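You operate a simulated robot arm through the tools that you are given. There is no shell and no other tool. Be economical: measure what you need, move in short steps, check, and stop when the job is done.

The job below is to be done with a simulated robot arm. You get a single attempt, and the scene is never put back.

## Task
Lay the green gasket square on the jig, cover it and tighten both knobs.

The check looks at the end state, three seconds after you hand in, the way a careful person would. Anything else that was tipped, shoved, dropped, spilled or broken makes it a failure. Lids that push on must go on centred and level and be pressed home; caps that screw on are set level and turned clockwise until they are tight.

## Robot
A 7-joint arm with a fingered hand, fixed in place. Base frame: the origin is at the foot of the arm, x ahead of it, y to its left, z up; the work surface is at about z = 860. Units: mm, rad, N and s.
With the tool pointing down near the work surface it reaches from about 400 to 740 mm from the base axis. Its first joint turns from -2.897 to 2.897 rad. Payload 3.4 kg.
The TCP is the grasp point between the finger pads, 25 mm short of the fingertips. In the tool frame z runs along the fingers and y along their closing line. The gripper opens to 88 mm. The gripper's body begins 29 mm behind the TCP. The gripper is a hand of 3 fingers: y runs from the thumb to the fingers, the wrist lies at [-13, -106, -174] in the tool frame, and closing takes about 1.5 s.
Orientation is that of the tool frame in the base frame, as [roll, pitch, yaw] about the fixed x, y, z axes, in that order (R = Rz(yaw) Ry(pitch) Rx(roll)). With the fingers straight down and the wrist toward the robot, the tool's x, y and z point along [0, 1, 0], [1, 0, 0] and [0, 0, -1] of the base frame.

## Interface
- The arm moves only by the tool play_rows. Its argument "targets" is a list of rows, each an object of numbers (a shift or turn left out is 0, a gripper value left out holds the last): "x", "y", "z": the shift along the tool's x, y, z in units of 25 mm (1.0 is 25 mm); "wx", "wy", "wz": the turn, a rotation vector about the tool's x, y, z in units of 5 degrees (1.0 is 5 degrees); "gripper": the finger opening in mm, from 0 to 88. In form: [{"x": .., "y": .., "z": .., "wx": .., "wy": .., "wz": .., "gripper": ..}, ...]. A call has 1 to 8 rows; each row shifts and turns the commanded pose from where the row before left it, along the tool's axes as they then stand. A call with a number of a shift or a turn outside -1 to 1 is refused whole. A row lasts 0.2 s, in which the tool goes at most 50 mm and 0.15 rad; a call with a longer step from one row to the next is refused whole, and so is a gripper value outside its range. A pose out of reach is approached as far as the arm can. The call stops where the force on the tool passes 40 N (or 10 N more than at its start, if that is more) or the arm is blocked; 0.2 s more then pass. Each finger travels about 72 mm/s and halts on what it meets, pressing with about 31 N; the grip force reading is that of the motor and also rises with nothing between the fingers. The clock runs only during rows and for 0.2 s after the last one: add rows that do not move to give the fingers time. The reply holds the time, the measured pose of the TCP, the force on the tool along the base axes, the opening and the grip force, in the units named above and with some noise, with the torque about the TCP (base axes, N m) and any sound that the robot's microphone picked up.
- Cameras (640 x 400 px; columns grow to the right, rows downward): "scene" is fixed at [221.5, -650.1, 1618.5]; the picture's right is [1.00, 0.04, 0.00], its down [0.03, -0.84, -0.54] and it looks along [-0.02, 0.54, -0.84] (base axes); focal length 310 px, centre (320, 200). "wrist" rides on the gripper at [58, -85, -99] in the tool frame; the picture's right is [-0.67, 0.35, -0.66], its down [-0.69, -0.63, 0.37] and it looks along [-0.29, 0.69, 0.66] (tool axes); focal length 261 px, centre (320, 200). There is no depth. A picture from a camera that has moved, and an enlarged one, comes with that camera's place and axes in the base frame and with its lens.
- grab_frame(camera): a new picture of that camera. The clock stands still meanwhile.
- slide_trunk(by): slides the trunk up (or, below 0, down) by that many mm; the arm rides with it, the base frame stays. It gives what a move gives, with no picture.
- hand_shape(shape): the hand has 3 fingers and takes this shape, open, in about a second: jaw (thumb against the fingers, like two jaws); tri (thumb and two fingers); tip (a fingertip pinch); poke (one finger out to press); point (the index stretched); flat (the hand flat); cup (the hand cupped); fist (a fist). The gripper value then closes the fingers along that shape, each until it touches; the sizes above hold for jaw. It gives what a move gives, with no picture.
- zoom(camera, box): a new picture of the part [left, top, right, bottom] of that camera's present view, enlarged. The clock stands still meanwhile.
- hand_in(): hands the job in; it is judged then, once.

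Work in short steps. Places have to be worked out from the pictures, the camera data and where the tool is seen: move nearer, look again, correct. Check each grasp and each placing, and mend what went wrong. You have 120 turns and 84 pictures in all, those below and enlarged ones among them. Open the gripper and draw the arm clear of the work before you hand the job in, unless the task says otherwise; then end with one line.

The tools are called after "Call:" as a command line: name --argument value ..., lists and objects as JSON in quotes. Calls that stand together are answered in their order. play_rows: Moves the arm, as the interface text tells. Its arguments: {"type":"object","properties":{"targets":{"type":"array"}},"required":["targets"]} The other tools are called the same way: slide_trunk (by) slides the trunk up or down; hand_shape (shape) gives the hand a shape; grab_frame (camera) takes a picture; zoom (camera, box) takes an enlarged picture of a part of a camera's view; hand_in () hands the job in.

At the start:

```text
t: 0.0
tool_pos: [321.2, -228.4, 1249.4]
tool_rot: [3.141, -0.001, 1.569]
wrist_force: [1.1, -0.3, 0.1]
moment: [0.02, -0.01, 0.0]
finger_gap: 87.5
grasp_force: 0.0
shape: jaw
trunk travel left (down, up): [-525.0, 65.0]
```

scene: 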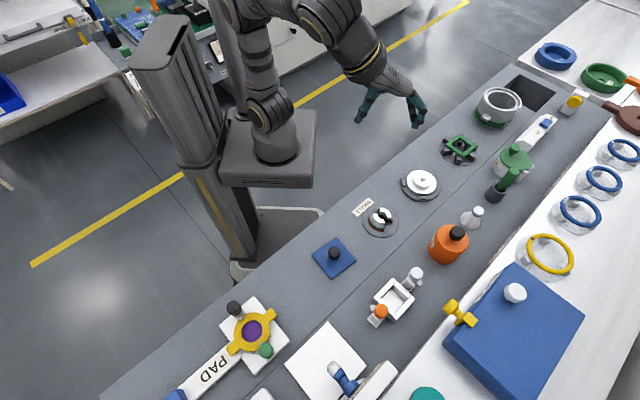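
wrist: 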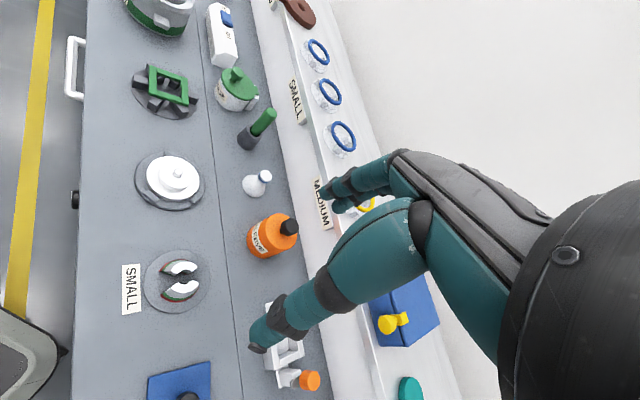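

I start by enlarging the parts of the scene that might be the gasket, the jig and the cover.

Call:
zoom --camera "scene" --box '[290, 190, 450, 340]'

Call:
zoom --camera "scene" --box '[400, 80, 560, 210]'

Call:
zoom --camera "scene" --box '[180, 280, 420, 400]'

Call:
zoom --camera "scene" --box '[440, 20, 640, 160]'

```text
2.67 times, centred on (370, 265) of scene
camera zoom: at [221.5, -650.1, 1618.5], right [1.0, 0.04, 0.0], down [0.03, -0.84, -0.54], along [-0.02, 0.54, -0.84], focal length 827 px, centre (187, 27)
```

zoom: 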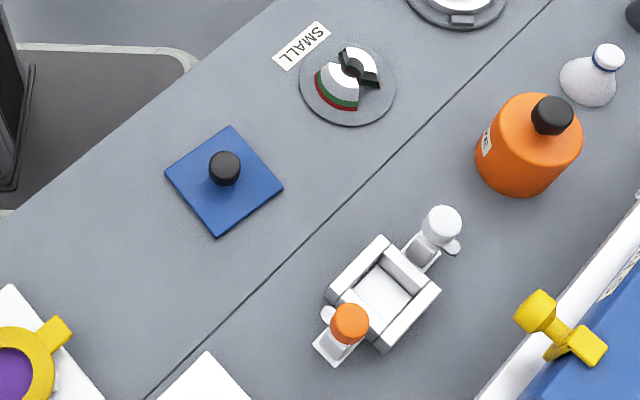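

```text
3.08 times, centred on (480, 145) of scene
camera zoom: at [221.5, -650.1, 1618.5], right [1.0, 0.04, 0.0], down [0.03, -0.84, -0.54], along [-0.02, 0.54, -0.84], focal length 954 px, centre (-172, 369)
```

zoom: 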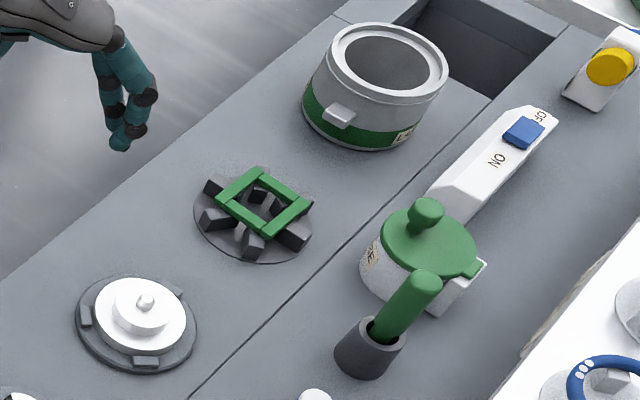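

```text
2.67 times, centred on (300, 340) of scene
camera zoom: at [221.5, -650.1, 1618.5], right [1.0, 0.04, 0.0], down [0.03, -0.84, -0.54], along [-0.02, 0.54, -0.84], focal length 827 px, centre (373, -173)
```

zoom: 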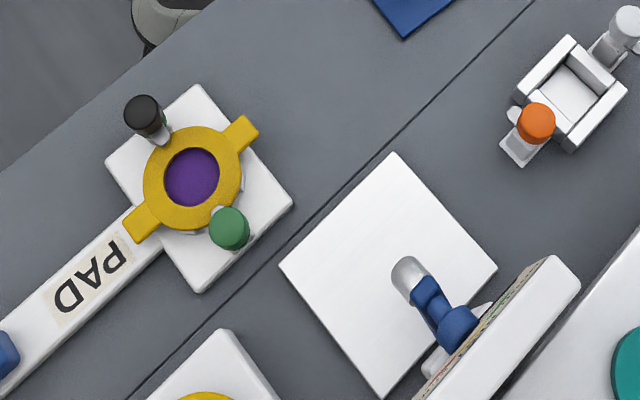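

```text
2.86 times, centred on (540, 90) of scene
camera zoom: at [221.5, -650.1, 1618.5], right [1.0, 0.04, 0.0], down [0.03, -0.84, -0.54], along [-0.02, 0.54, -0.84], focal length 886 px, centre (-309, 514)
```

zoom: 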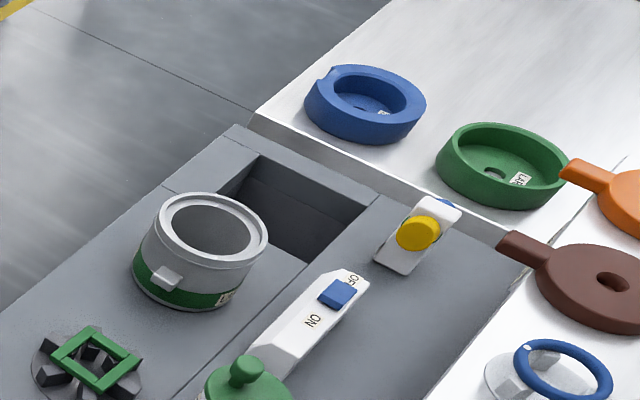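

The green square frame on the star stand (about 641, 37) is the gasket. The white box (about 387, −445) with the white and orange knobs looks like the jig, and the blue plate (about 246, −341) looks like its cover. I move over for a closer look at the jig.

Call:
play_rows --targets '[{"x": -1, "y": -0.3, "z": 1}, {"x": -1, "y": -0.3, "z": 1}, {"x": -1, "y": -0.3, "z": 1}, {"x": -1, "y": -0.3, "z": 1}, {"x": -1, "y": -0.3, "z": 1}, {"x": -1, "y": -0.3, "z": 1}, {"x": -1, "y": -0.3, "z": 1}, {"x": -1, "y": -0.3, "z": 1}]'

Call:
grab_frame --camera "wrist"

```text
t: 1.8
tool_pos: [261.2, -429.2, 1046.9]
tool_rot: [3.141, 0.001, 1.57]
wrist_force: [1.5, -0.5, 0.2]
moment: [0.06, -0.02, -0.01]
finger_gap: 87.8
grasp_force: 0.0
shape: jaw
trunk travel left (down, up): [-525.0, 65.0]
```

```text
77 pictures are left
camera wrist: at [177.3, -371.9, 1146.6], right [0.35, -0.67, 0.66], down [-0.63, -0.69, -0.37], along [0.69, -0.29, -0.66], focal length 261 px, centre (320, 200)
```

wrist: 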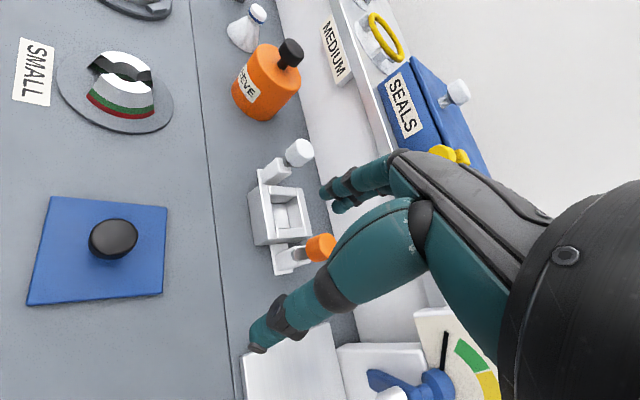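

The jig is in view, so I enlarge it.

Call:
zoom --camera "wrist" --box '[225, 120, 355, 290]'

Call:
zoom --camera "scene" --box '[355, 255, 435, 335]'

```text
2.35 times, centred on (290, 205) of wrist
camera zoom: at [177.3, -371.9, 1146.6], right [0.35, -0.67, 0.66], down [-0.63, -0.69, -0.37], along [0.69, -0.29, -0.66], focal length 613 px, centre (391, 188)
```

zoom: 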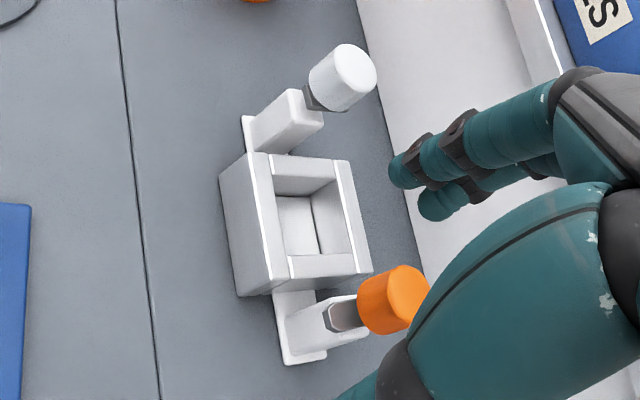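

```text
5.00 times, centred on (395, 295) of scene
camera zoom: at [221.5, -650.1, 1618.5], right [1.0, 0.04, 0.0], down [0.03, -0.84, -0.54], along [-0.02, 0.54, -0.84], focal length 1550 px, centre (-55, -275)
```

zoom: 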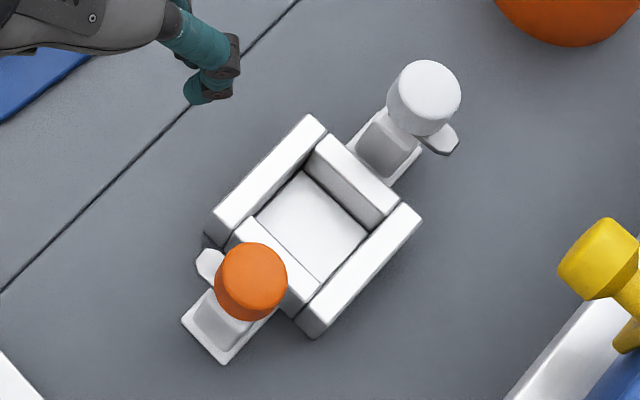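

The jig is a box with a flat rim at about z = 900, roughly 67 mm across. It has two posts with knobs whose clamp tabs are swung outward. Next I travel toward the gasket for a close look.

Call:
play_rows --targets '[{"x": 1, "y": 0.52}, {"x": 1, "y": 0.52}, {"x": 1, "y": 0.52}, {"x": 1, "y": 0.52}, {"x": 1, "y": 0.52}, {"x": 1, "y": 0.52}, {"x": 1, "y": 0.52}, {"x": 1, "y": 0.52}]'

Call:
play_rows --targets '[{"x": 1, "y": 0.52}, {"x": 1, "y": 0.52}, {"x": 1, "y": 0.52}, {"x": 1, "y": 0.52}, {"x": 1, "y": 0.52}, {"x": 1, "y": 0.52}, {"x": 1, "y": 0.52}, {"x": 1, "y": 0.52}]'

Call:
play_rows --targets '[{"x": 1, "y": 0.52}, {"x": 1, "y": 0.52}, {"x": 1, "y": 0.52}, {"x": 1, "y": 0.52}, {"x": 1, "y": 0.52}, {"x": 1, "y": 0.52}, {"x": 1, "y": 0.52}, {"wz": 1}]'

Call:
play_rows --targets '[{"wz": 1}, {"wz": 1}, {"wz": 1}, {"wz": 1}, {"wz": 1}, {"wz": 1}, {"wz": 1}, {"wz": 1}]'

Call:
grab_frame --camera "wrist"

```text
t: 3.6
tool_pos: [364.5, -229.2, 1047.9]
tool_rot: [3.141, 0.0, 1.571]
wrist_force: [-0.2, 0.4, -0.4]
moment: [0.01, -0.03, 0.03]
finger_gap: 87.6
grasp_force: 0.1
shape: jaw
trunk travel left (down, up): [-525.0, 65.0]
```

```text
t: 5.4
tool_pos: [470.4, -29.9, 1046.9]
tool_rot: [3.141, 0.001, 1.57]
wrist_force: [-0.4, 0.4, -0.5]
moment: [-0.01, 0.01, 0.02]
finger_gap: 87.7
grasp_force: 0.0
shape: jaw
trunk travel left (down, up): [-525.0, 65.0]
```

```text
t: 7.2
tool_pos: [558.9, 145.9, 1049.0]
tool_rot: [3.141, 0.001, 1.482]
wrist_force: [-0.6, 0.1, 0.3]
moment: [0.0, 0.01, 0.01]
finger_gap: 87.4
grasp_force: 0.0
shape: jaw
trunk travel left (down, up): [-525.0, 65.0]
```

```text
t: 9.0
tool_pos: [561.2, 145.6, 1049.3]
tool_rot: [-3.14, 0.0, 0.785]
wrist_force: [0.8, -0.1, -0.5]
moment: [-0.01, 0.01, -0.03]
finger_gap: 87.5
grasp_force: 0.1
shape: jaw
trunk travel left (down, up): [-525.0, 65.0]
```

```text
74 pictures are left
camera wrist: at [542.7, 246.6, 1148.4], right [-0.23, -0.72, 0.66], down [-0.93, -0.04, -0.37], along [0.29, -0.69, -0.66], focal length 261 px, centre (320, 200)
```

wrist: 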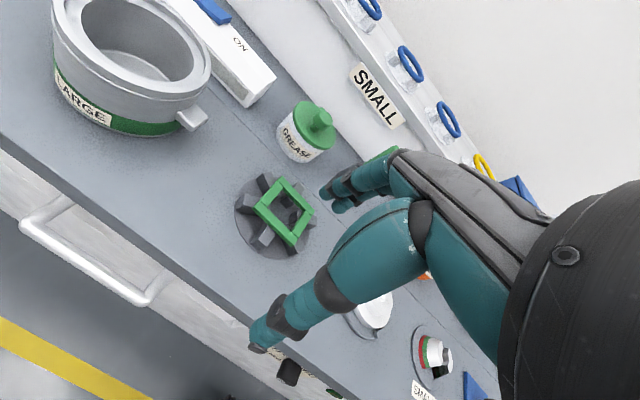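

Call:
zoom --camera "wrist" --box '[220, 160, 340, 270]'

Call:
zoom --camera "scene" --box '[425, 115, 495, 175]'

```text
3.64 times, centred on (280, 215) of wrist
camera zoom: at [542.7, 246.6, 1148.4], right [-0.23, -0.72, 0.66], down [-0.93, -0.04, -0.37], along [0.29, -0.69, -0.66], focal length 948 px, centre (466, 146)
```

zoom: 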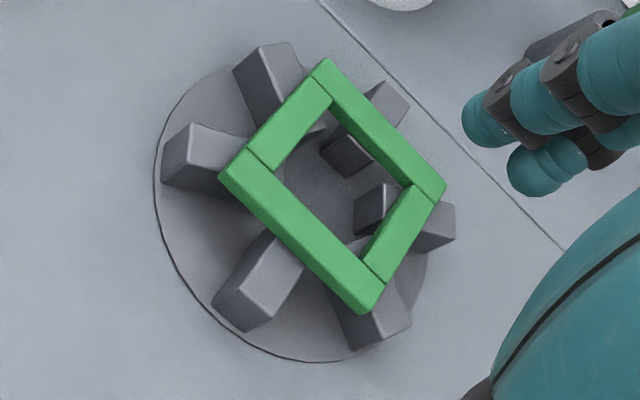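

```text
6.67 times, centred on (460, 145) of scene
camera zoom: at [221.5, -650.1, 1618.5], right [1.0, 0.04, 0.0], down [0.03, -0.84, -0.54], along [-0.02, 0.54, -0.84], focal length 2067 px, centre (-613, 567)
```

zoom: 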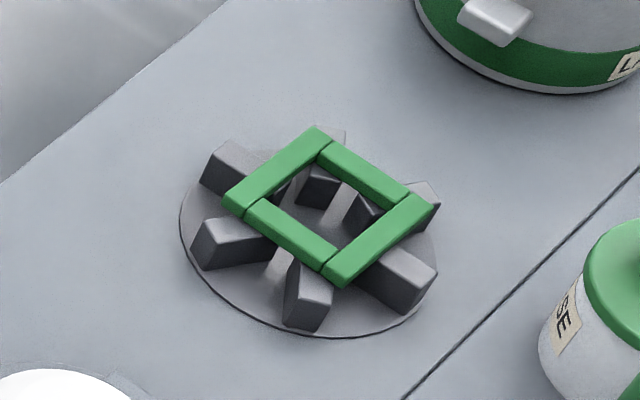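

The gasket is about 68 mm square, centred near (641, 42) with its top near z = 890, and its sides run at about 45°. It rests on six arms. The −x−y side is clear at its middle, so I put the thumb there with the fingers on the +x+y side. I move above it and turn the hand.

Call:
play_rows --targets '[{"x": -0.085, "y": 0.65}, {"x": -0.085, "y": 0.65}, {"x": -0.085, "y": 0.65}, {"x": -0.085, "y": 0.65}, {"x": -0.085, "y": 0.65}, {"x": -0.085, "y": 0.65}, {"x": -0.085, "y": 0.65}, {"x": -0.085, "y": 0.65}]'

Call:
play_rows --targets '[{"wz": -1}, {"wz": -1}, {"wz": -1}, {"wz": -1}, {"wz": -1}, {"wz": -1}, {"wz": -1}, {"wz": -1}]'

Call:
play_rows --targets '[{"wz": -1}, {"wz": -1}, {"wz": -1}, {"wz": -1}, {"wz": -1}, {"wz": -1}, {"wz": -1}, {"wz": -1}]'

Call:
play_rows --targets '[{"wz": -1}, {"wz": -0.6}, {"z": 1}, {"z": 1}, {"z": 0.5}, {}]'

Call:
grab_frame --camera "wrist"

```text
t: 10.8
tool_pos: [640.2, 41.1, 1049.0]
tool_rot: [3.141, 0.002, 0.785]
wrist_force: [0.3, 0.5, -0.2]
moment: [-0.01, -0.01, -0.02]
finger_gap: 87.4
grasp_force: 0.1
shape: jaw
trunk travel left (down, up): [-525.0, 65.0]
```

```text
t: 12.6
tool_pos: [640.8, 41.8, 1049.6]
tool_rot: [3.141, 0.0, 1.486]
wrist_force: [-0.4, -0.1, -0.2]
moment: [0.02, 0.01, -0.02]
finger_gap: 87.4
grasp_force: 0.0
shape: jaw
trunk travel left (down, up): [-525.0, 65.0]
```

```text
t: 14.4
tool_pos: [640.2, 41.8, 1049.4]
tool_rot: [3.141, 0.001, 2.183]
wrist_force: [0.3, -0.1, -0.6]
moment: [-0.01, 0.04, -0.05]
finger_gap: 87.7
grasp_force: 0.1
shape: jaw
trunk travel left (down, up): [-525.0, 65.0]
```

```text
t: 15.8
tool_pos: [641.7, 43.0, 985.0]
tool_rot: [-3.14, 0.0, 2.32]
wrist_force: [-0.1, -0.8, -0.1]
moment: [-0.01, -0.02, 0.0]
finger_gap: 87.6
grasp_force: 0.1
shape: jaw
trunk travel left (down, up): [-525.0, 65.0]
```

```text
71 pictures are left
camera wrist: at [539.9, 26.7, 1085.2], right [0.71, -0.25, 0.66], down [0.01, -0.93, -0.37], along [0.7, 0.26, -0.66], focal length 261 px, centre (320, 200)
```

wrist: 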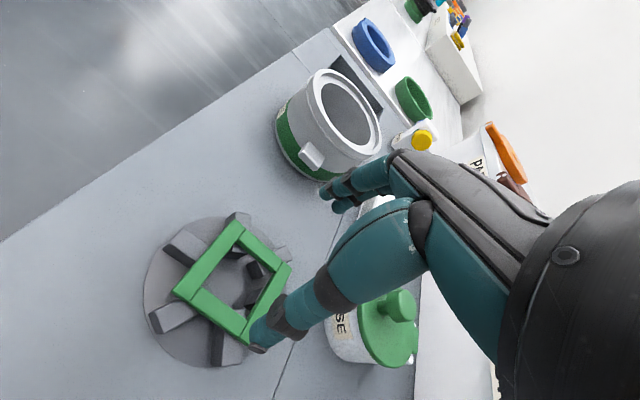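

I enlarge the gasket to refine its position from here.

Call:
zoom --camera "wrist" --box '[140, 200, 300, 370]'

```text
2.35 times, centred on (220, 285) of wrist
camera zoom: at [539.9, 26.7, 1085.2], right [0.71, -0.25, 0.66], down [0.01, -0.93, -0.37], along [0.7, 0.26, -0.66], focal length 613 px, centre (555, 0)
```

zoom: 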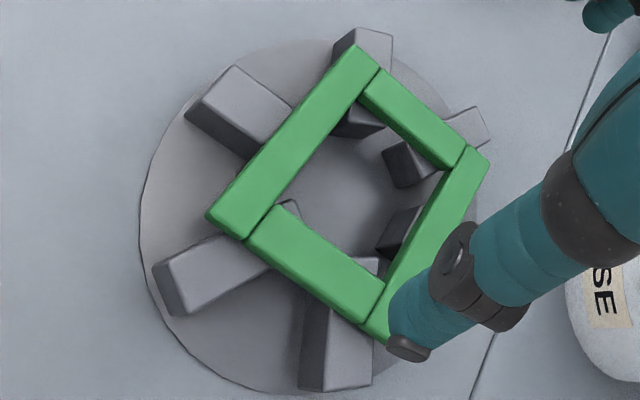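

Refined gasket centre: about (640, 39.5), turned about −2° from 45°, which the hand already matches. I correct the offset and descend to z = 925 to check.

Call:
play_rows --targets '[{"x": -0.056, "y": -0.145}, {"z": 0.6}, {"z": 0.6}, {"z": 0.6}, {"z": 0.6}, {}]'

Call:
grab_frame --camera "wrist"

Call:
zoom --camera "scene" --box '[420, 105, 510, 175]'

```text
t: 17.2
tool_pos: [639.2, 38.7, 927.4]
tool_rot: [3.141, 0.0, 2.321]
wrist_force: [-0.2, 0.0, -1.3]
moment: [-0.02, 0.0, 0.02]
finger_gap: 87.5
grasp_force: 0.0
shape: jaw
trunk travel left (down, up): [-525.0, 65.0]
```

```text
69 pictures are left
camera wrist: at [537.4, 23.0, 1026.9], right [0.71, -0.25, 0.66], down [0.01, -0.93, -0.37], along [0.7, 0.26, -0.66], focal length 261 px, centre (320, 200)
```

wrist: 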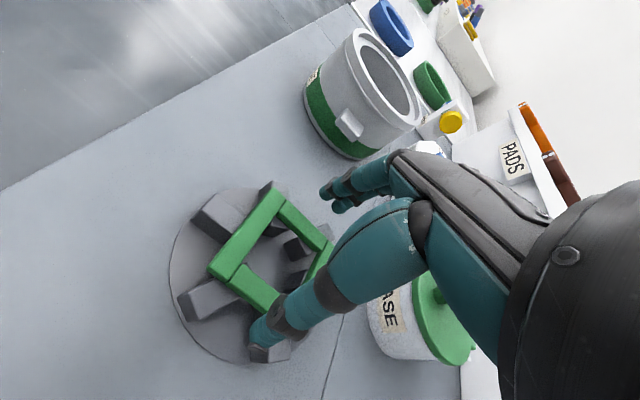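

```text
5.71 times, centred on (465, 140) of scene
camera zoom: at [221.5, -650.1, 1618.5], right [1.0, 0.04, 0.0], down [0.03, -0.84, -0.54], along [-0.02, 0.54, -0.84], focal length 1771 px, centre (-509, 543)
```

zoom: 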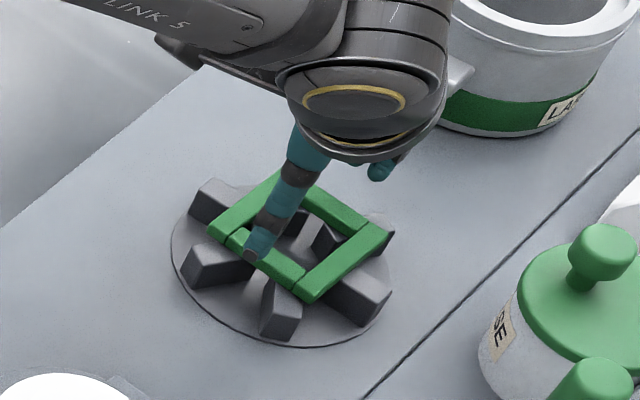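

I enlarge the thumb and gasket to judge how they line up.

Call:
zoom --camera "wrist" --box '[190, 160, 380, 370]'

```text
1.90 times, centred on (285, 265) of wrist
camera zoom: at [537.4, 23.0, 1026.9], right [0.71, -0.25, 0.66], down [0.01, -0.93, -0.37], along [0.7, 0.26, -0.66], focal length 496 px, centre (387, 76)
```

zoom: 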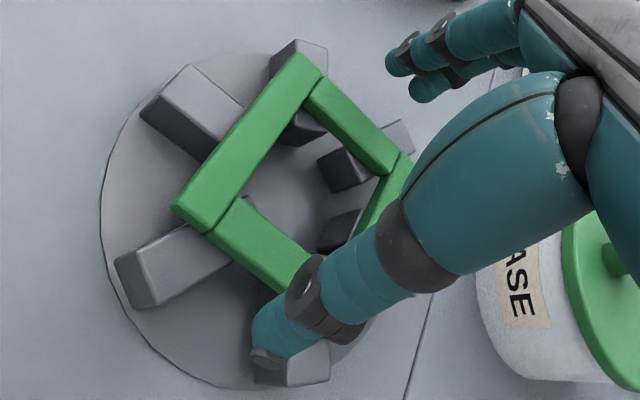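

The thumb fits in the gap between two arms, about −3 mm off centre, and the finger side lies between arms too. I go down so the tips sit just above arm height, then close on the outer sides.

Call:
play_rows --targets '[{"z": 0.4}, {"z": 0.36}, {}]'

Call:
play_rows --targets '[{"gripper": 50}, {}, {}, {}, {}]'

Call:
zoom --camera "wrist" --box '[190, 140, 410, 370]'

Call:
zoom --camera "scene" --box '[420, 105, 510, 175]'

```text
t: 18.0
tool_pos: [639.3, 38.4, 907.8]
tool_rot: [3.141, 0.0, 2.322]
wrist_force: [0.7, 0.1, 0.5]
moment: [0.01, 0.0, -0.02]
finger_gap: 87.6
grasp_force: 0.1
shape: jaw
trunk travel left (down, up): [-525.0, 65.0]
```

```text
t: 19.2
tool_pos: [638.9, 38.3, 908.4]
tool_rot: [-3.14, 0.001, 2.322]
wrist_force: [0.9, 0.3, 0.1]
moment: [0.01, -0.04, -0.01]
finger_gap: 63.8
grasp_force: 31.0
shape: jaw
trunk travel left (down, up): [-525.0, 65.0]
```

```text
1.74 times, centred on (300, 255) of wrist
camera zoom: at [537.5, 23.3, 1007.6], right [0.71, -0.25, 0.66], down [0.01, -0.93, -0.37], along [0.7, 0.26, -0.66], focal length 453 px, centre (355, 104)
```

zoom: 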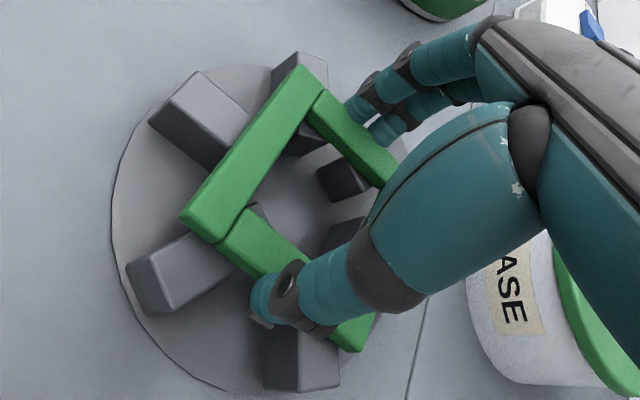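

```text
5.71 times, centred on (465, 140) of scene
camera zoom: at [221.5, -650.1, 1618.5], right [1.0, 0.04, 0.0], down [0.03, -0.84, -0.54], along [-0.02, 0.54, -0.84], focal length 1771 px, centre (-509, 543)
```

zoom: 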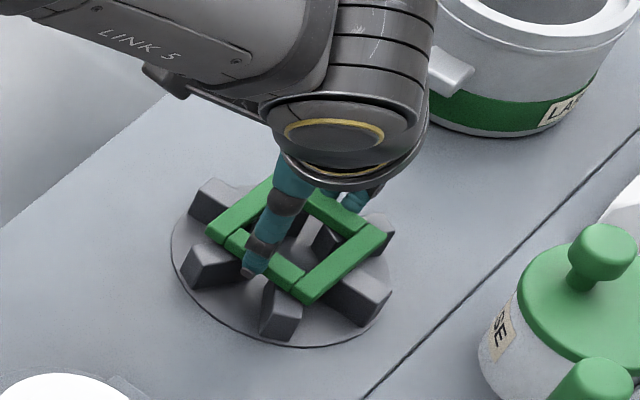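

The fingers closed at 63.8 mm with full grip force on the gasket's outer sides. I lift and check that it comes along level.

Call:
play_rows --targets '[{"z": -0.3}, {"z": -0.5}, {"z": -0.8}, {"z": -0.8}, {"z": -0.8}, {}]'

Call:
grab_frame --camera "wrist"

Call:
zoom --camera "scene" --box '[420, 85, 520, 175]'

```text
t: 20.6
tool_pos: [638.1, 36.5, 988.0]
tool_rot: [-3.141, 0.002, 2.32]
wrist_force: [-0.3, 0.7, -0.3]
moment: [-0.03, 0.0, 0.01]
finger_gap: 64.2
grasp_force: 30.7
shape: jaw
trunk travel left (down, up): [-525.0, 65.0]
```

```text
64 pictures are left
camera wrist: at [537.4, 22.2, 1087.5], right [0.71, -0.25, 0.66], down [0.01, -0.93, -0.37], along [0.7, 0.26, -0.66], focal length 261 px, centre (320, 200)
```

wrist: 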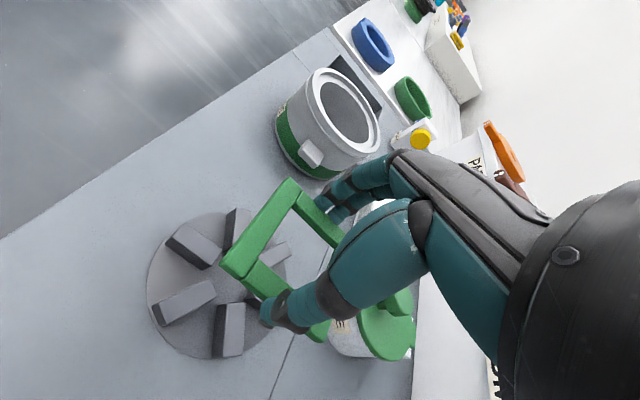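

```text
4.44 times, centred on (470, 130) of scene
camera zoom: at [221.5, -650.1, 1618.5], right [1.0, 0.04, 0.0], down [0.03, -0.84, -0.54], along [-0.02, 0.54, -0.84], focal length 1378 px, centre (-347, 511)
```

zoom: 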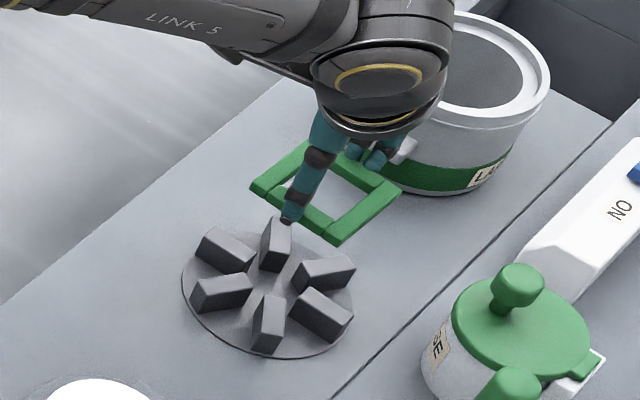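

The gasket is held and looks level. I raise it, turn the hand 90° clockwise so the fingers will miss the knob posts, and carry it to the jig.

Call:
play_rows --targets '[{"z": -0.9}, {"z": -0.9}, {"z": -0.9}, {"z": -0.8}, {"wz": 1}, {"wz": 1}, {"wz": 1}, {"wz": 1}]'

Call:
play_rows --targets '[{"wz": 1}, {"wz": 1}, {"wz": 1}, {"wz": 1}, {"wz": 1}, {"wz": 1}, {"wz": 1}, {"wz": 1}]'

Call:
play_rows --targets '[{"wz": 1}, {"wz": 1}, {"wz": 1}, {"wz": 1}, {"wz": 1}, {"wz": 0.57}, {}]'

Call:
play_rows --targets '[{"x": -1, "y": 0.2}, {"x": -1, "y": 0.2}, {"x": -1, "y": 0.2}, {"x": -1, "y": 0.2}, {"x": -1, "y": 0.2}, {"x": -1, "y": 0.2}, {"x": -1, "y": 0.2}, {"x": -1, "y": 0.2}]'

Call:
play_rows --targets '[{"x": -1, "y": 0.2}, {"x": -1, "y": 0.2}, {"x": -1, "y": 0.2}, {"x": -1, "y": 0.2}, {"x": -1, "y": 0.2}, {"x": -1, "y": 0.2}, {"x": -0.5, "y": 0.2}, {}]'

Call:
grab_frame --camera "wrist"

```text
t: 22.4
tool_pos: [638.6, 38.5, 1075.3]
tool_rot: [-3.141, 0.001, 1.97]
wrist_force: [0.0, 0.3, -0.2]
moment: [0.04, 0.01, 0.02]
finger_gap: 64.3
grasp_force: 30.7
shape: jaw
trunk travel left (down, up): [-525.0, 65.0]
```

```text
t: 24.2
tool_pos: [638.3, 38.3, 1074.7]
tool_rot: [-3.141, 0.0, 1.274]
wrist_force: [0.4, 0.2, -0.9]
moment: [0.01, -0.01, 0.0]
finger_gap: 64.0
grasp_force: 30.8
shape: jaw
trunk travel left (down, up): [-525.0, 65.0]
```

```text
t: 25.8
tool_pos: [638.9, 38.5, 1074.3]
tool_rot: [-3.141, 0.0, 0.788]
wrist_force: [0.1, 0.7, -0.7]
moment: [0.0, 0.01, -0.01]
finger_gap: 64.1
grasp_force: 30.4
shape: jaw
trunk travel left (down, up): [-525.0, 65.0]
```

```text
t: 27.6
tool_pos: [526.0, -133.9, 1075.1]
tool_rot: [3.14, -0.001, 0.788]
wrist_force: [0.2, -0.5, -0.5]
moment: [-0.04, -0.02, -0.01]
finger_gap: 64.0
grasp_force: 31.1
shape: jaw
trunk travel left (down, up): [-525.0, 65.0]
```

```text
t: 29.4
tool_pos: [436.2, -270.7, 1074.9]
tool_rot: [-3.141, 0.0, 0.787]
wrist_force: [-0.3, -0.2, -0.3]
moment: [-0.03, 0.01, -0.01]
finger_gap: 64.1
grasp_force: 30.9
shape: jaw
trunk travel left (down, up): [-525.0, 65.0]
```

```text
62 pictures are left
camera wrist: at [417.0, -169.8, 1174.3], right [-0.23, -0.72, 0.66], down [-0.93, -0.04, -0.37], along [0.29, -0.69, -0.66], focal length 261 px, centre (320, 200)
```

wrist: 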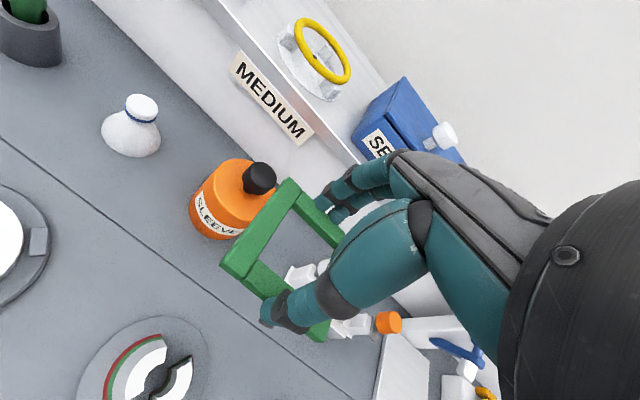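

I continue to a spot above the jig and lower partway, then compare the gasket and jig from there.

Call:
play_rows --targets '[{"x": -0.92, "y": 0.5}, {"x": -0.92, "y": 0.5}, {"x": -0.92, "y": 0.5}, {"x": -0.92, "y": 0.5}, {"x": -0.92, "y": 0.5}, {"x": -0.92, "y": 0.5}, {"x": -0.92, "y": 0.5}, {}]'

Call:
play_rows --targets '[{"z": 0.75}, {"z": 0.75}, {"z": 0.75}, {"z": 0.75}, {}]'

Call:
grab_frame --camera "wrist"

Call:
zoom --camera "scene" --box '[345, 235, 445, 335]'

```text
t: 31.2
tool_pos: [385.1, -448.8, 1073.0]
tool_rot: [-3.14, 0.002, 0.787]
wrist_force: [0.6, -0.1, -0.7]
moment: [-0.01, 0.01, -0.02]
finger_gap: 64.0
grasp_force: 31.4
shape: jaw
trunk travel left (down, up): [-525.0, 65.0]
```

```text
t: 32.4
tool_pos: [385.7, -448.3, 998.5]
tool_rot: [-3.14, -0.001, 0.788]
wrist_force: [0.3, -0.3, -1.4]
moment: [-0.01, 0.01, -0.01]
finger_gap: 63.9
grasp_force: 30.2
shape: jaw
trunk travel left (down, up): [-525.0, 65.0]
```

```text
61 pictures are left
camera wrist: at [366.8, -347.4, 1097.0], right [-0.23, -0.72, 0.66], down [-0.93, -0.04, -0.37], along [0.29, -0.69, -0.66], focal length 261 px, centre (320, 200)
```

wrist: 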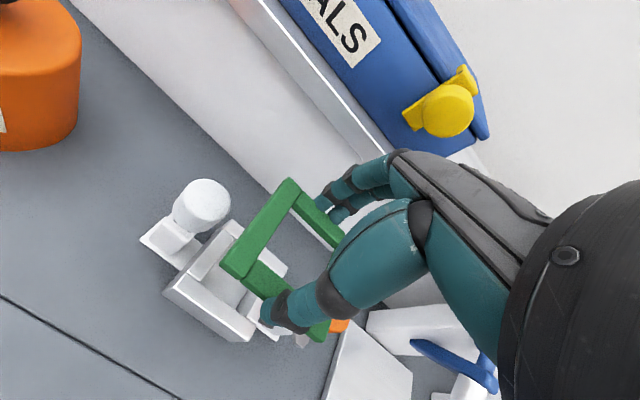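

```text
4.00 times, centred on (395, 285) of scene
camera zoom: at [221.5, -650.1, 1618.5], right [1.0, 0.04, 0.0], down [0.03, -0.84, -0.54], along [-0.02, 0.54, -0.84], focal length 1240 px, centre (20, -140)
```

zoom: 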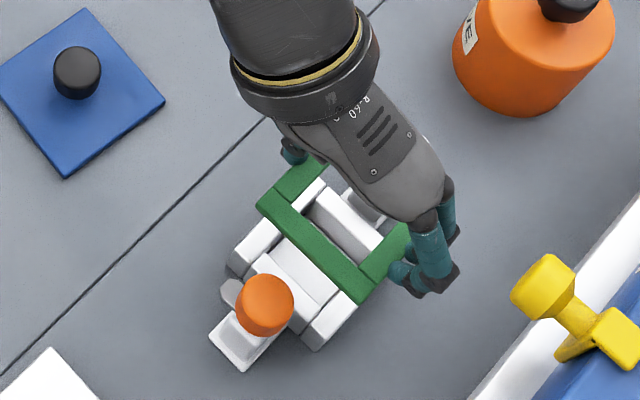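

I enlarge the wrist view to measure the jig and the gasket together.

Call:
zoom --camera "wrist" --box '[130, 160, 360, 360]'

```text
2.00 times, centred on (245, 260) of wrist
camera zoom: at [366.8, -347.4, 1097.0], right [-0.23, -0.72, 0.66], down [-0.93, -0.04, -0.37], along [0.29, -0.69, -0.66], focal length 521 px, centre (470, 80)
```

zoom: 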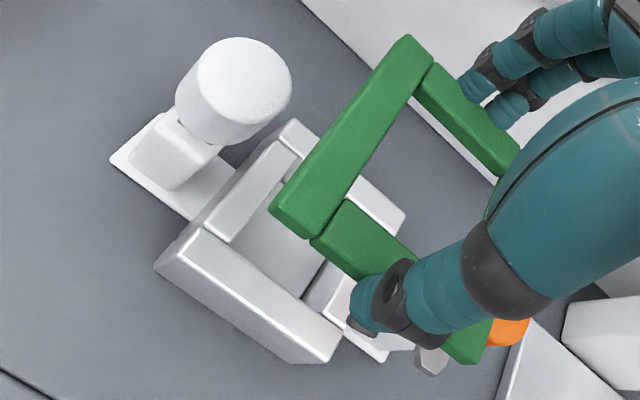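

I zoom tighter on the jig rim to tell its top face from its side face.

Call:
zoom --camera "wrist" --box '[180, 210, 310, 350]'

```text
2.86 times, centred on (245, 280) of wrist
camera zoom: at [366.8, -347.4, 1097.0], right [-0.23, -0.72, 0.66], down [-0.93, -0.04, -0.37], along [0.29, -0.69, -0.66], focal length 745 px, centre (534, -29)
```

zoom: 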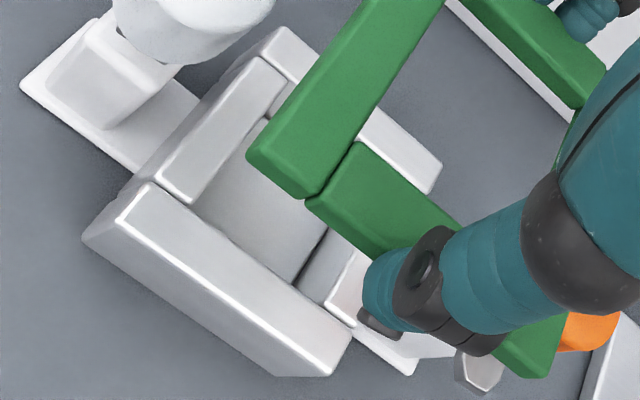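

In the tool frame the jig rim centre is about (−0.5, −2) and the gasket about (−2, −0.5), with the jig aligned to the tool yaw. I lower close to the rim with a small correction and measure again.

Call:
play_rows --targets '[{"x": 0.06, "y": -0.05, "z": 0.6}, {"z": 0.6}, {"z": 0.6}, {"z": 0.3}, {}]'

Call:
zoom --camera "wrist" --box '[180, 160, 360, 360]'

Call:
zoom --camera "scene" --box '[350, 250, 440, 330]'

```text
t: 33.6
tool_pos: [386.4, -446.4, 946.5]
tool_rot: [-3.141, -0.001, 0.787]
wrist_force: [0.7, -0.6, 0.1]
moment: [0.01, 0.02, -0.03]
finger_gap: 63.9
grasp_force: 30.9
shape: jaw
trunk travel left (down, up): [-525.0, 65.0]
```

```text
2.00 times, centred on (270, 260) of wrist
camera zoom: at [366.9, -344.9, 1046.3], right [-0.23, -0.72, 0.66], down [-0.93, -0.04, -0.37], along [0.29, -0.69, -0.66], focal length 521 px, centre (420, 80)
```

zoom: 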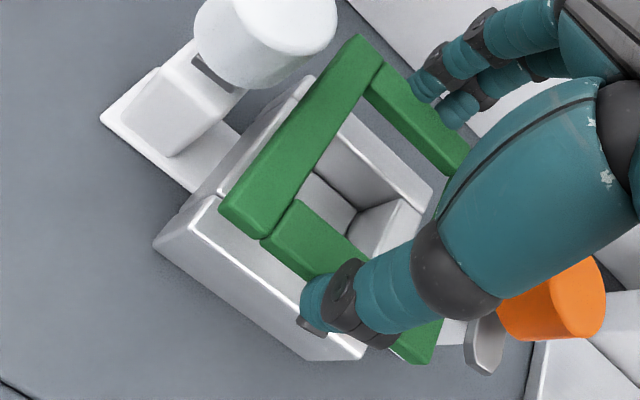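

```text
5.00 times, centred on (395, 290) of scene
camera zoom: at [221.5, -650.1, 1618.5], right [1.0, 0.04, 0.0], down [0.03, -0.84, -0.54], along [-0.02, 0.54, -0.84], focal length 1550 px, centre (-55, -250)
```

zoom: 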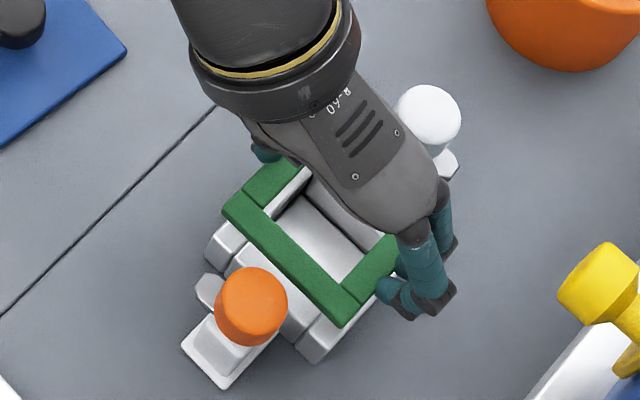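

I take a tighter zoom for the rim corners.

Call:
zoom --camera "wrist" --box '[200, 190, 330, 350]'

```text
2.50 times, centred on (265, 270) of wrist
camera zoom: at [366.9, -344.9, 1046.3], right [-0.23, -0.72, 0.66], down [-0.93, -0.04, -0.37], along [0.29, -0.69, -0.66], focal length 652 px, centre (458, 25)
```

zoom: 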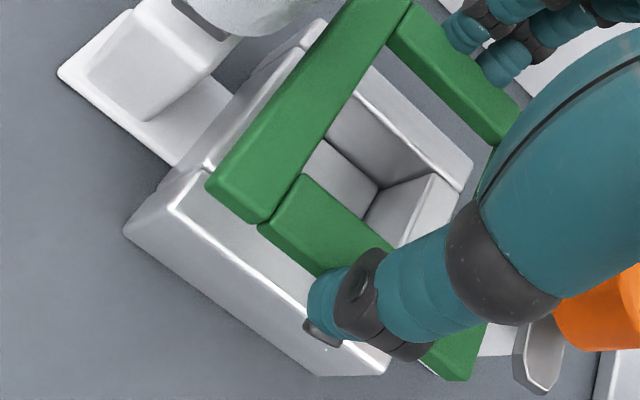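

The jig centre is near (−2, −2) in the tool frame. The gasket offset is harder to judge while it is up high, so I lower to just above the rim, where the edges can be compared directly.

Call:
play_rows --targets '[{"x": -0.04, "z": 0.3}, {"z": 0.3}, {}]'

Call:
zoom --camera "wrist" --box '[200, 160, 350, 350]'

Call:
zoom --camera "scene" --box '[350, 250, 440, 330]'

```text
t: 34.4
tool_pos: [384.4, -447.8, 932.0]
tool_rot: [3.141, 0.0, 0.787]
wrist_force: [-0.5, -0.4, -0.2]
moment: [0.02, -0.02, -0.01]
finger_gap: 63.8
grasp_force: 31.2
shape: jaw
trunk travel left (down, up): [-525.0, 65.0]
```

```text
2.11 times, centred on (275, 255) of wrist
camera zoom: at [365.5, -345.7, 1032.2], right [-0.23, -0.72, 0.66], down [-0.93, -0.04, -0.37], along [0.29, -0.69, -0.66], focal length 549 px, centre (415, 84)
```

zoom: 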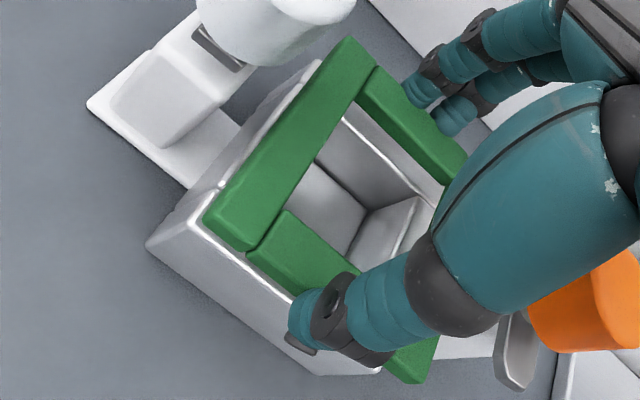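

```text
5.00 times, centred on (395, 290) of scene
camera zoom: at [221.5, -650.1, 1618.5], right [1.0, 0.04, 0.0], down [0.03, -0.84, -0.54], along [-0.02, 0.54, -0.84], focal length 1550 px, centre (-55, -250)
```

zoom: 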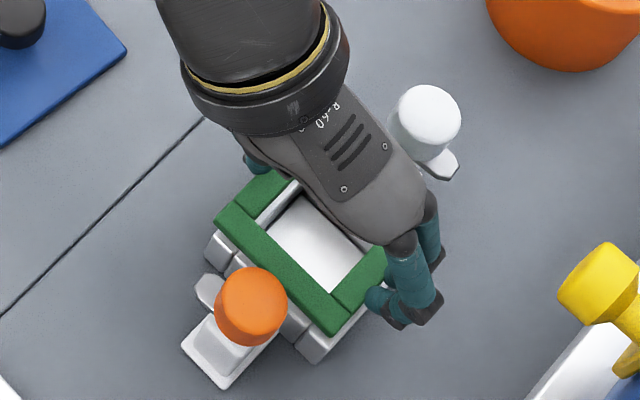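

Still a few mm above the rim. I lower in small steps until I feel contact.

Call:
play_rows --targets '[{"z": 0.12}, {"z": 0.12}, {}]'

Call:
zoom --camera "wrist" --box '[200, 160, 350, 350]'

Call:
zoom --camera "scene" --box '[350, 250, 440, 330]'

```text
t: 35.2
tool_pos: [384.0, -446.9, 926.6]
tool_rot: [3.141, -0.001, 0.787]
wrist_force: [-0.7, -0.1, -0.4]
moment: [0.01, 0.0, 0.0]
finger_gap: 63.8
grasp_force: 30.9
shape: jaw
trunk travel left (down, up): [-525.0, 65.0]
```

```text
2.11 times, centred on (275, 255) of wrist
camera zoom: at [365.2, -345.4, 1025.8], right [-0.23, -0.72, 0.66], down [-0.93, -0.04, -0.37], along [0.29, -0.69, -0.66], focal length 549 px, centre (415, 84)
```

zoom: 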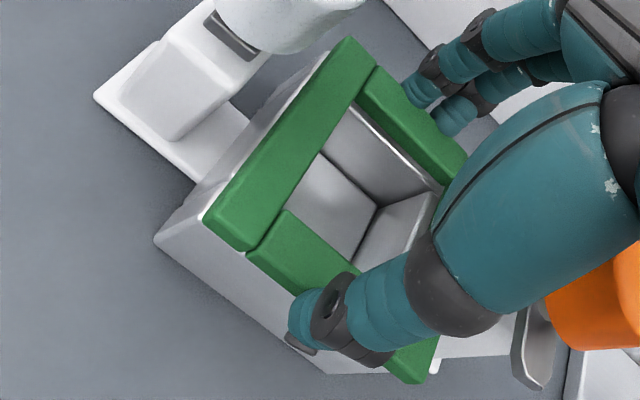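

```text
5.00 times, centred on (395, 290) of scene
camera zoom: at [221.5, -650.1, 1618.5], right [1.0, 0.04, 0.0], down [0.03, -0.84, -0.54], along [-0.02, 0.54, -0.84], focal length 1550 px, centre (-55, -250)
```

zoom: 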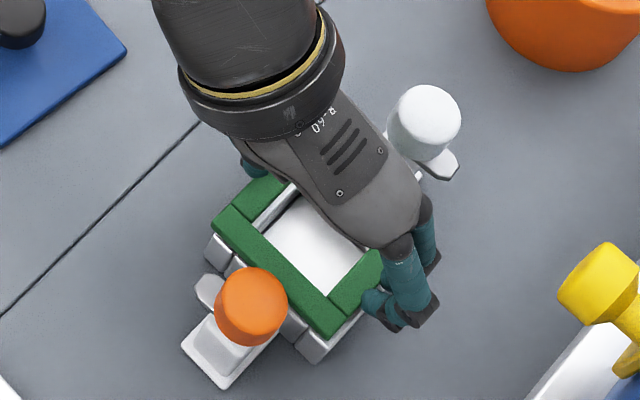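

No contact force yet, so I continue down slowly.

Call:
play_rows --targets '[{"z": 0.08}, {"z": 0.08}, {}]'

Call:
zoom --camera "wrist" --box '[200, 160, 350, 350]'

Call:
zoom --camera "scene" --box '[365, 265, 425, 325]'

```text
t: 36.0
tool_pos: [383.9, -447.5, 922.9]
tool_rot: [3.14, 0.001, 0.787]
wrist_force: [0.2, 0.3, 0.2]
moment: [0.02, 0.02, 0.01]
finger_gap: 63.9
grasp_force: 31.0
shape: jaw
trunk travel left (down, up): [-525.0, 65.0]
```

```text
2.11 times, centred on (275, 255) of wrist
camera zoom: at [364.9, -345.2, 1022.3], right [-0.23, -0.72, 0.66], down [-0.93, -0.04, -0.37], along [0.29, -0.69, -0.66], focal length 549 px, centre (415, 84)
```

zoom: 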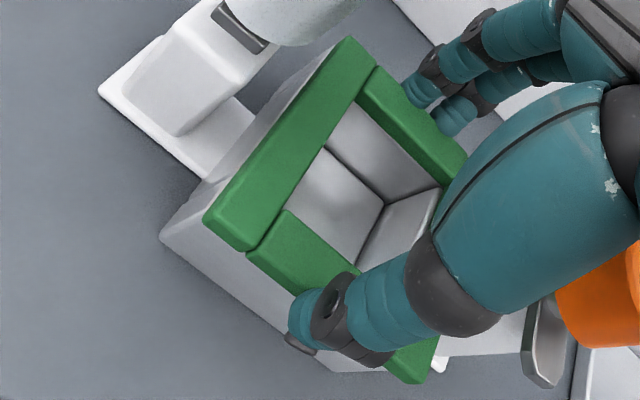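

```text
6.67 times, centred on (395, 295) of scene
camera zoom: at [221.5, -650.1, 1618.5], right [1.0, 0.04, 0.0], down [0.03, -0.84, -0.54], along [-0.02, 0.54, -0.84], focal length 2067 px, centre (-180, -433)
```

zoom: 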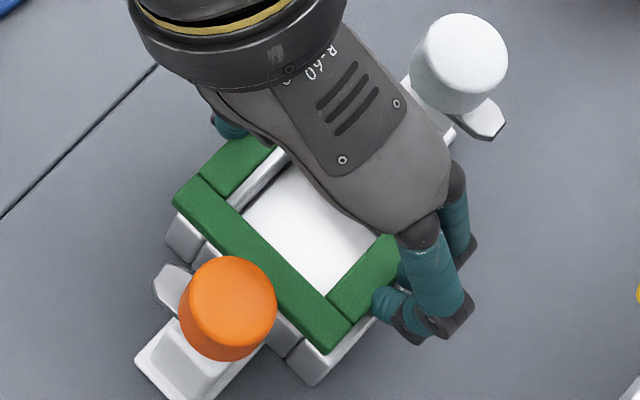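

The gasket is almost on the rim and seems to overhang about 2 mm to the thumb side. I zoom in to confirm.

Call:
zoom --camera "scene" --box '[375, 280, 410, 325]'

Call:
zoom --camera "wrist" --box '[225, 240, 310, 345]'

```text
8.89 times, centred on (392, 302) of scene
camera zoom: at [221.5, -650.1, 1618.5], right [1.0, 0.04, 0.0], down [0.03, -0.84, -0.54], along [-0.02, 0.54, -0.84], focal length 2756 px, centre (-324, -711)
```

zoom: 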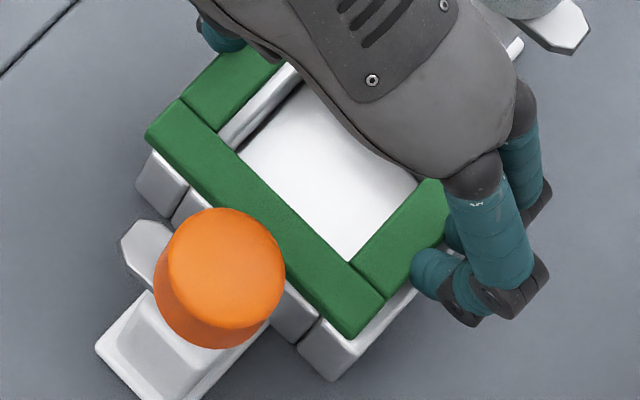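

```text
3.81 times, centred on (268, 292) of wrist
camera zoom: at [364.9, -345.2, 1022.3], right [-0.23, -0.72, 0.66], down [-0.93, -0.04, -0.37], along [0.29, -0.69, -0.66], focal length 993 px, centre (520, -152)
```

zoom: 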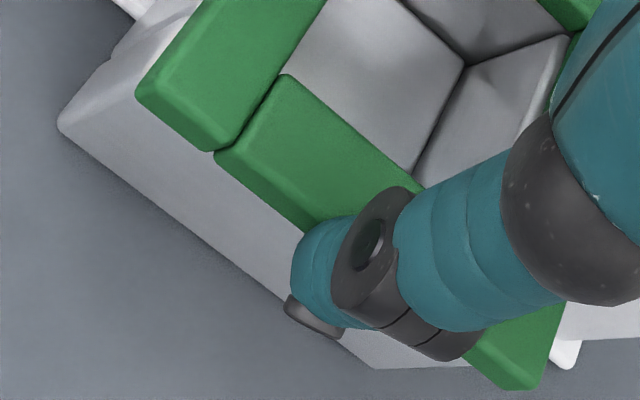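

Both views agree: the gasket overhangs the thumb-side wall by about 4 mm, and its length and angle match the jig. I shift +4 mm along tool y and look again.

Call:
play_rows --targets '[{"y": 0.08, "z": -0.04}, {"y": 0.08}, {}]'

Call:
zoom --camera "scene" --box '[375, 280, 410, 325]'

Call:
zoom --camera "wrist" --box '[225, 160, 345, 345]'

```text
t: 36.8
tool_pos: [387.0, -448.3, 922.7]
tool_rot: [3.141, 0.0, 0.787]
wrist_force: [-0.7, 0.4, -0.7]
moment: [0.0, 0.01, -0.04]
finger_gap: 64.0
grasp_force: 30.9
shape: jaw
trunk travel left (down, up): [-525.0, 65.0]
```

```text
8.89 times, centred on (392, 302) of scene
camera zoom: at [221.5, -650.1, 1618.5], right [1.0, 0.04, 0.0], down [0.03, -0.84, -0.54], along [-0.02, 0.54, -0.84], focal length 2756 px, centre (-324, -711)
```

zoom: 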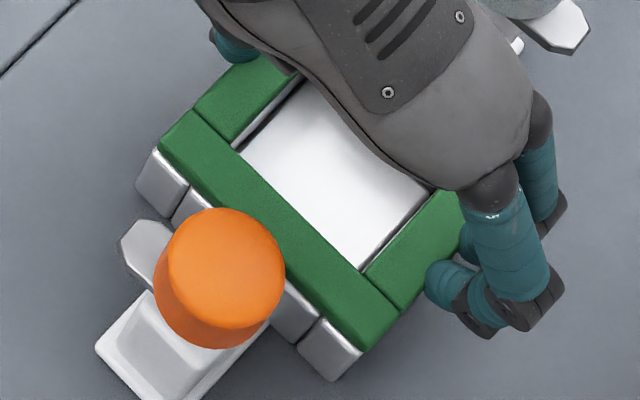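

```text
2.16 times, centred on (285, 252) of wrist
camera zoom: at [368.0, -348.0, 1022.8], right [-0.23, -0.72, 0.66], down [-0.93, -0.04, -0.37], along [0.29, -0.69, -0.66], focal length 564 px, centre (396, 86)
```

zoom: 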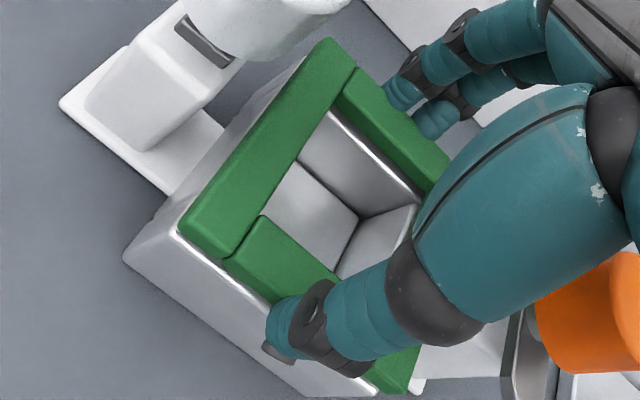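

It now lines up with the jig outline. I lower until contact.

Call:
play_rows --targets '[{"z": 0.08}, {"z": 0.08}, {}]'

Call:
play_rows --targets '[{"z": 0.08}, {}]'

Call:
zoom --camera "wrist" --box '[225, 160, 345, 345]'

```text
t: 37.6
tool_pos: [386.9, -449.9, 920.6]
tool_rot: [3.14, -0.001, 0.786]
wrist_force: [-0.1, 0.3, 3.2]
moment: [0.01, 0.03, -0.02]
finger_gap: 63.9
grasp_force: 31.4
shape: jaw
trunk travel left (down, up): [-525.0, 65.0]
```

```text
t: 38.2
tool_pos: [386.7, -449.7, 918.2]
tool_rot: [3.137, 0.001, 0.788]
wrist_force: [1.6, 0.2, 12.3]
moment: [0.06, -0.01, 0.0]
finger_gap: 63.7
grasp_force: 31.3
shape: jaw
trunk travel left (down, up): [-525.0, 65.0]
```

```text
2.16 times, centred on (285, 252) of wrist
camera zoom: at [367.9, -347.8, 1017.5], right [-0.23, -0.72, 0.66], down [-0.93, -0.04, -0.37], along [0.29, -0.69, -0.66], focal length 564 px, centre (396, 86)
```

zoom: 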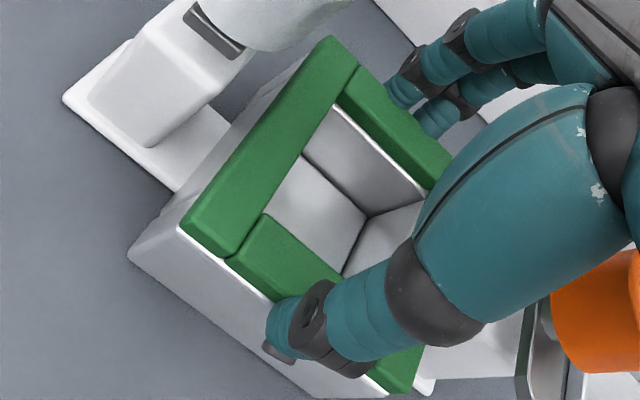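

Contact at about 12 N. I check the alignment in the scene view before releasing.

Call:
zoom --camera "scene" --box '[375, 270, 420, 325]'

Call:
zoom --camera "wrist" --box '[225, 160, 305, 290]'

```text
7.27 times, centred on (398, 298) of scene
camera zoom: at [221.5, -650.1, 1618.5], right [1.0, 0.04, 0.0], down [0.03, -0.84, -0.54], along [-0.02, 0.54, -0.84], focal length 2254 px, centre (-244, -509)
```

zoom: 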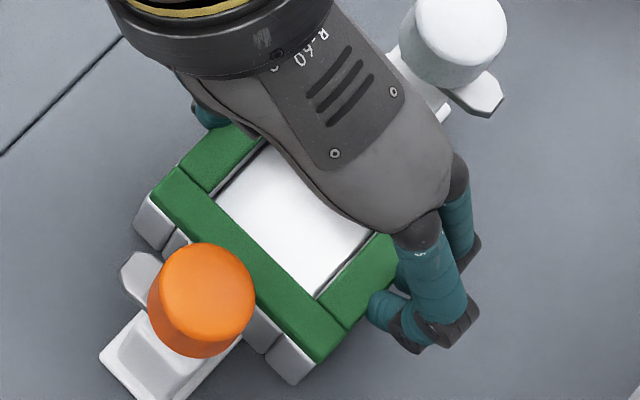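

```text
3.08 times, centred on (265, 225) of wrist
camera zoom: at [367.9, -347.8, 1017.5], right [-0.23, -0.72, 0.66], down [-0.93, -0.04, -0.37], along [0.29, -0.69, -0.66], focal length 802 px, centre (489, 123)
```

zoom: 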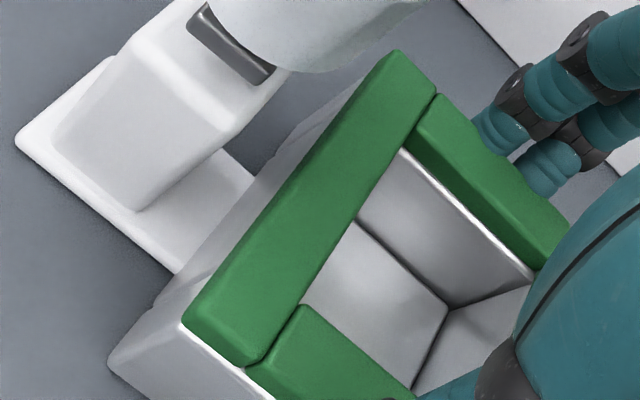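

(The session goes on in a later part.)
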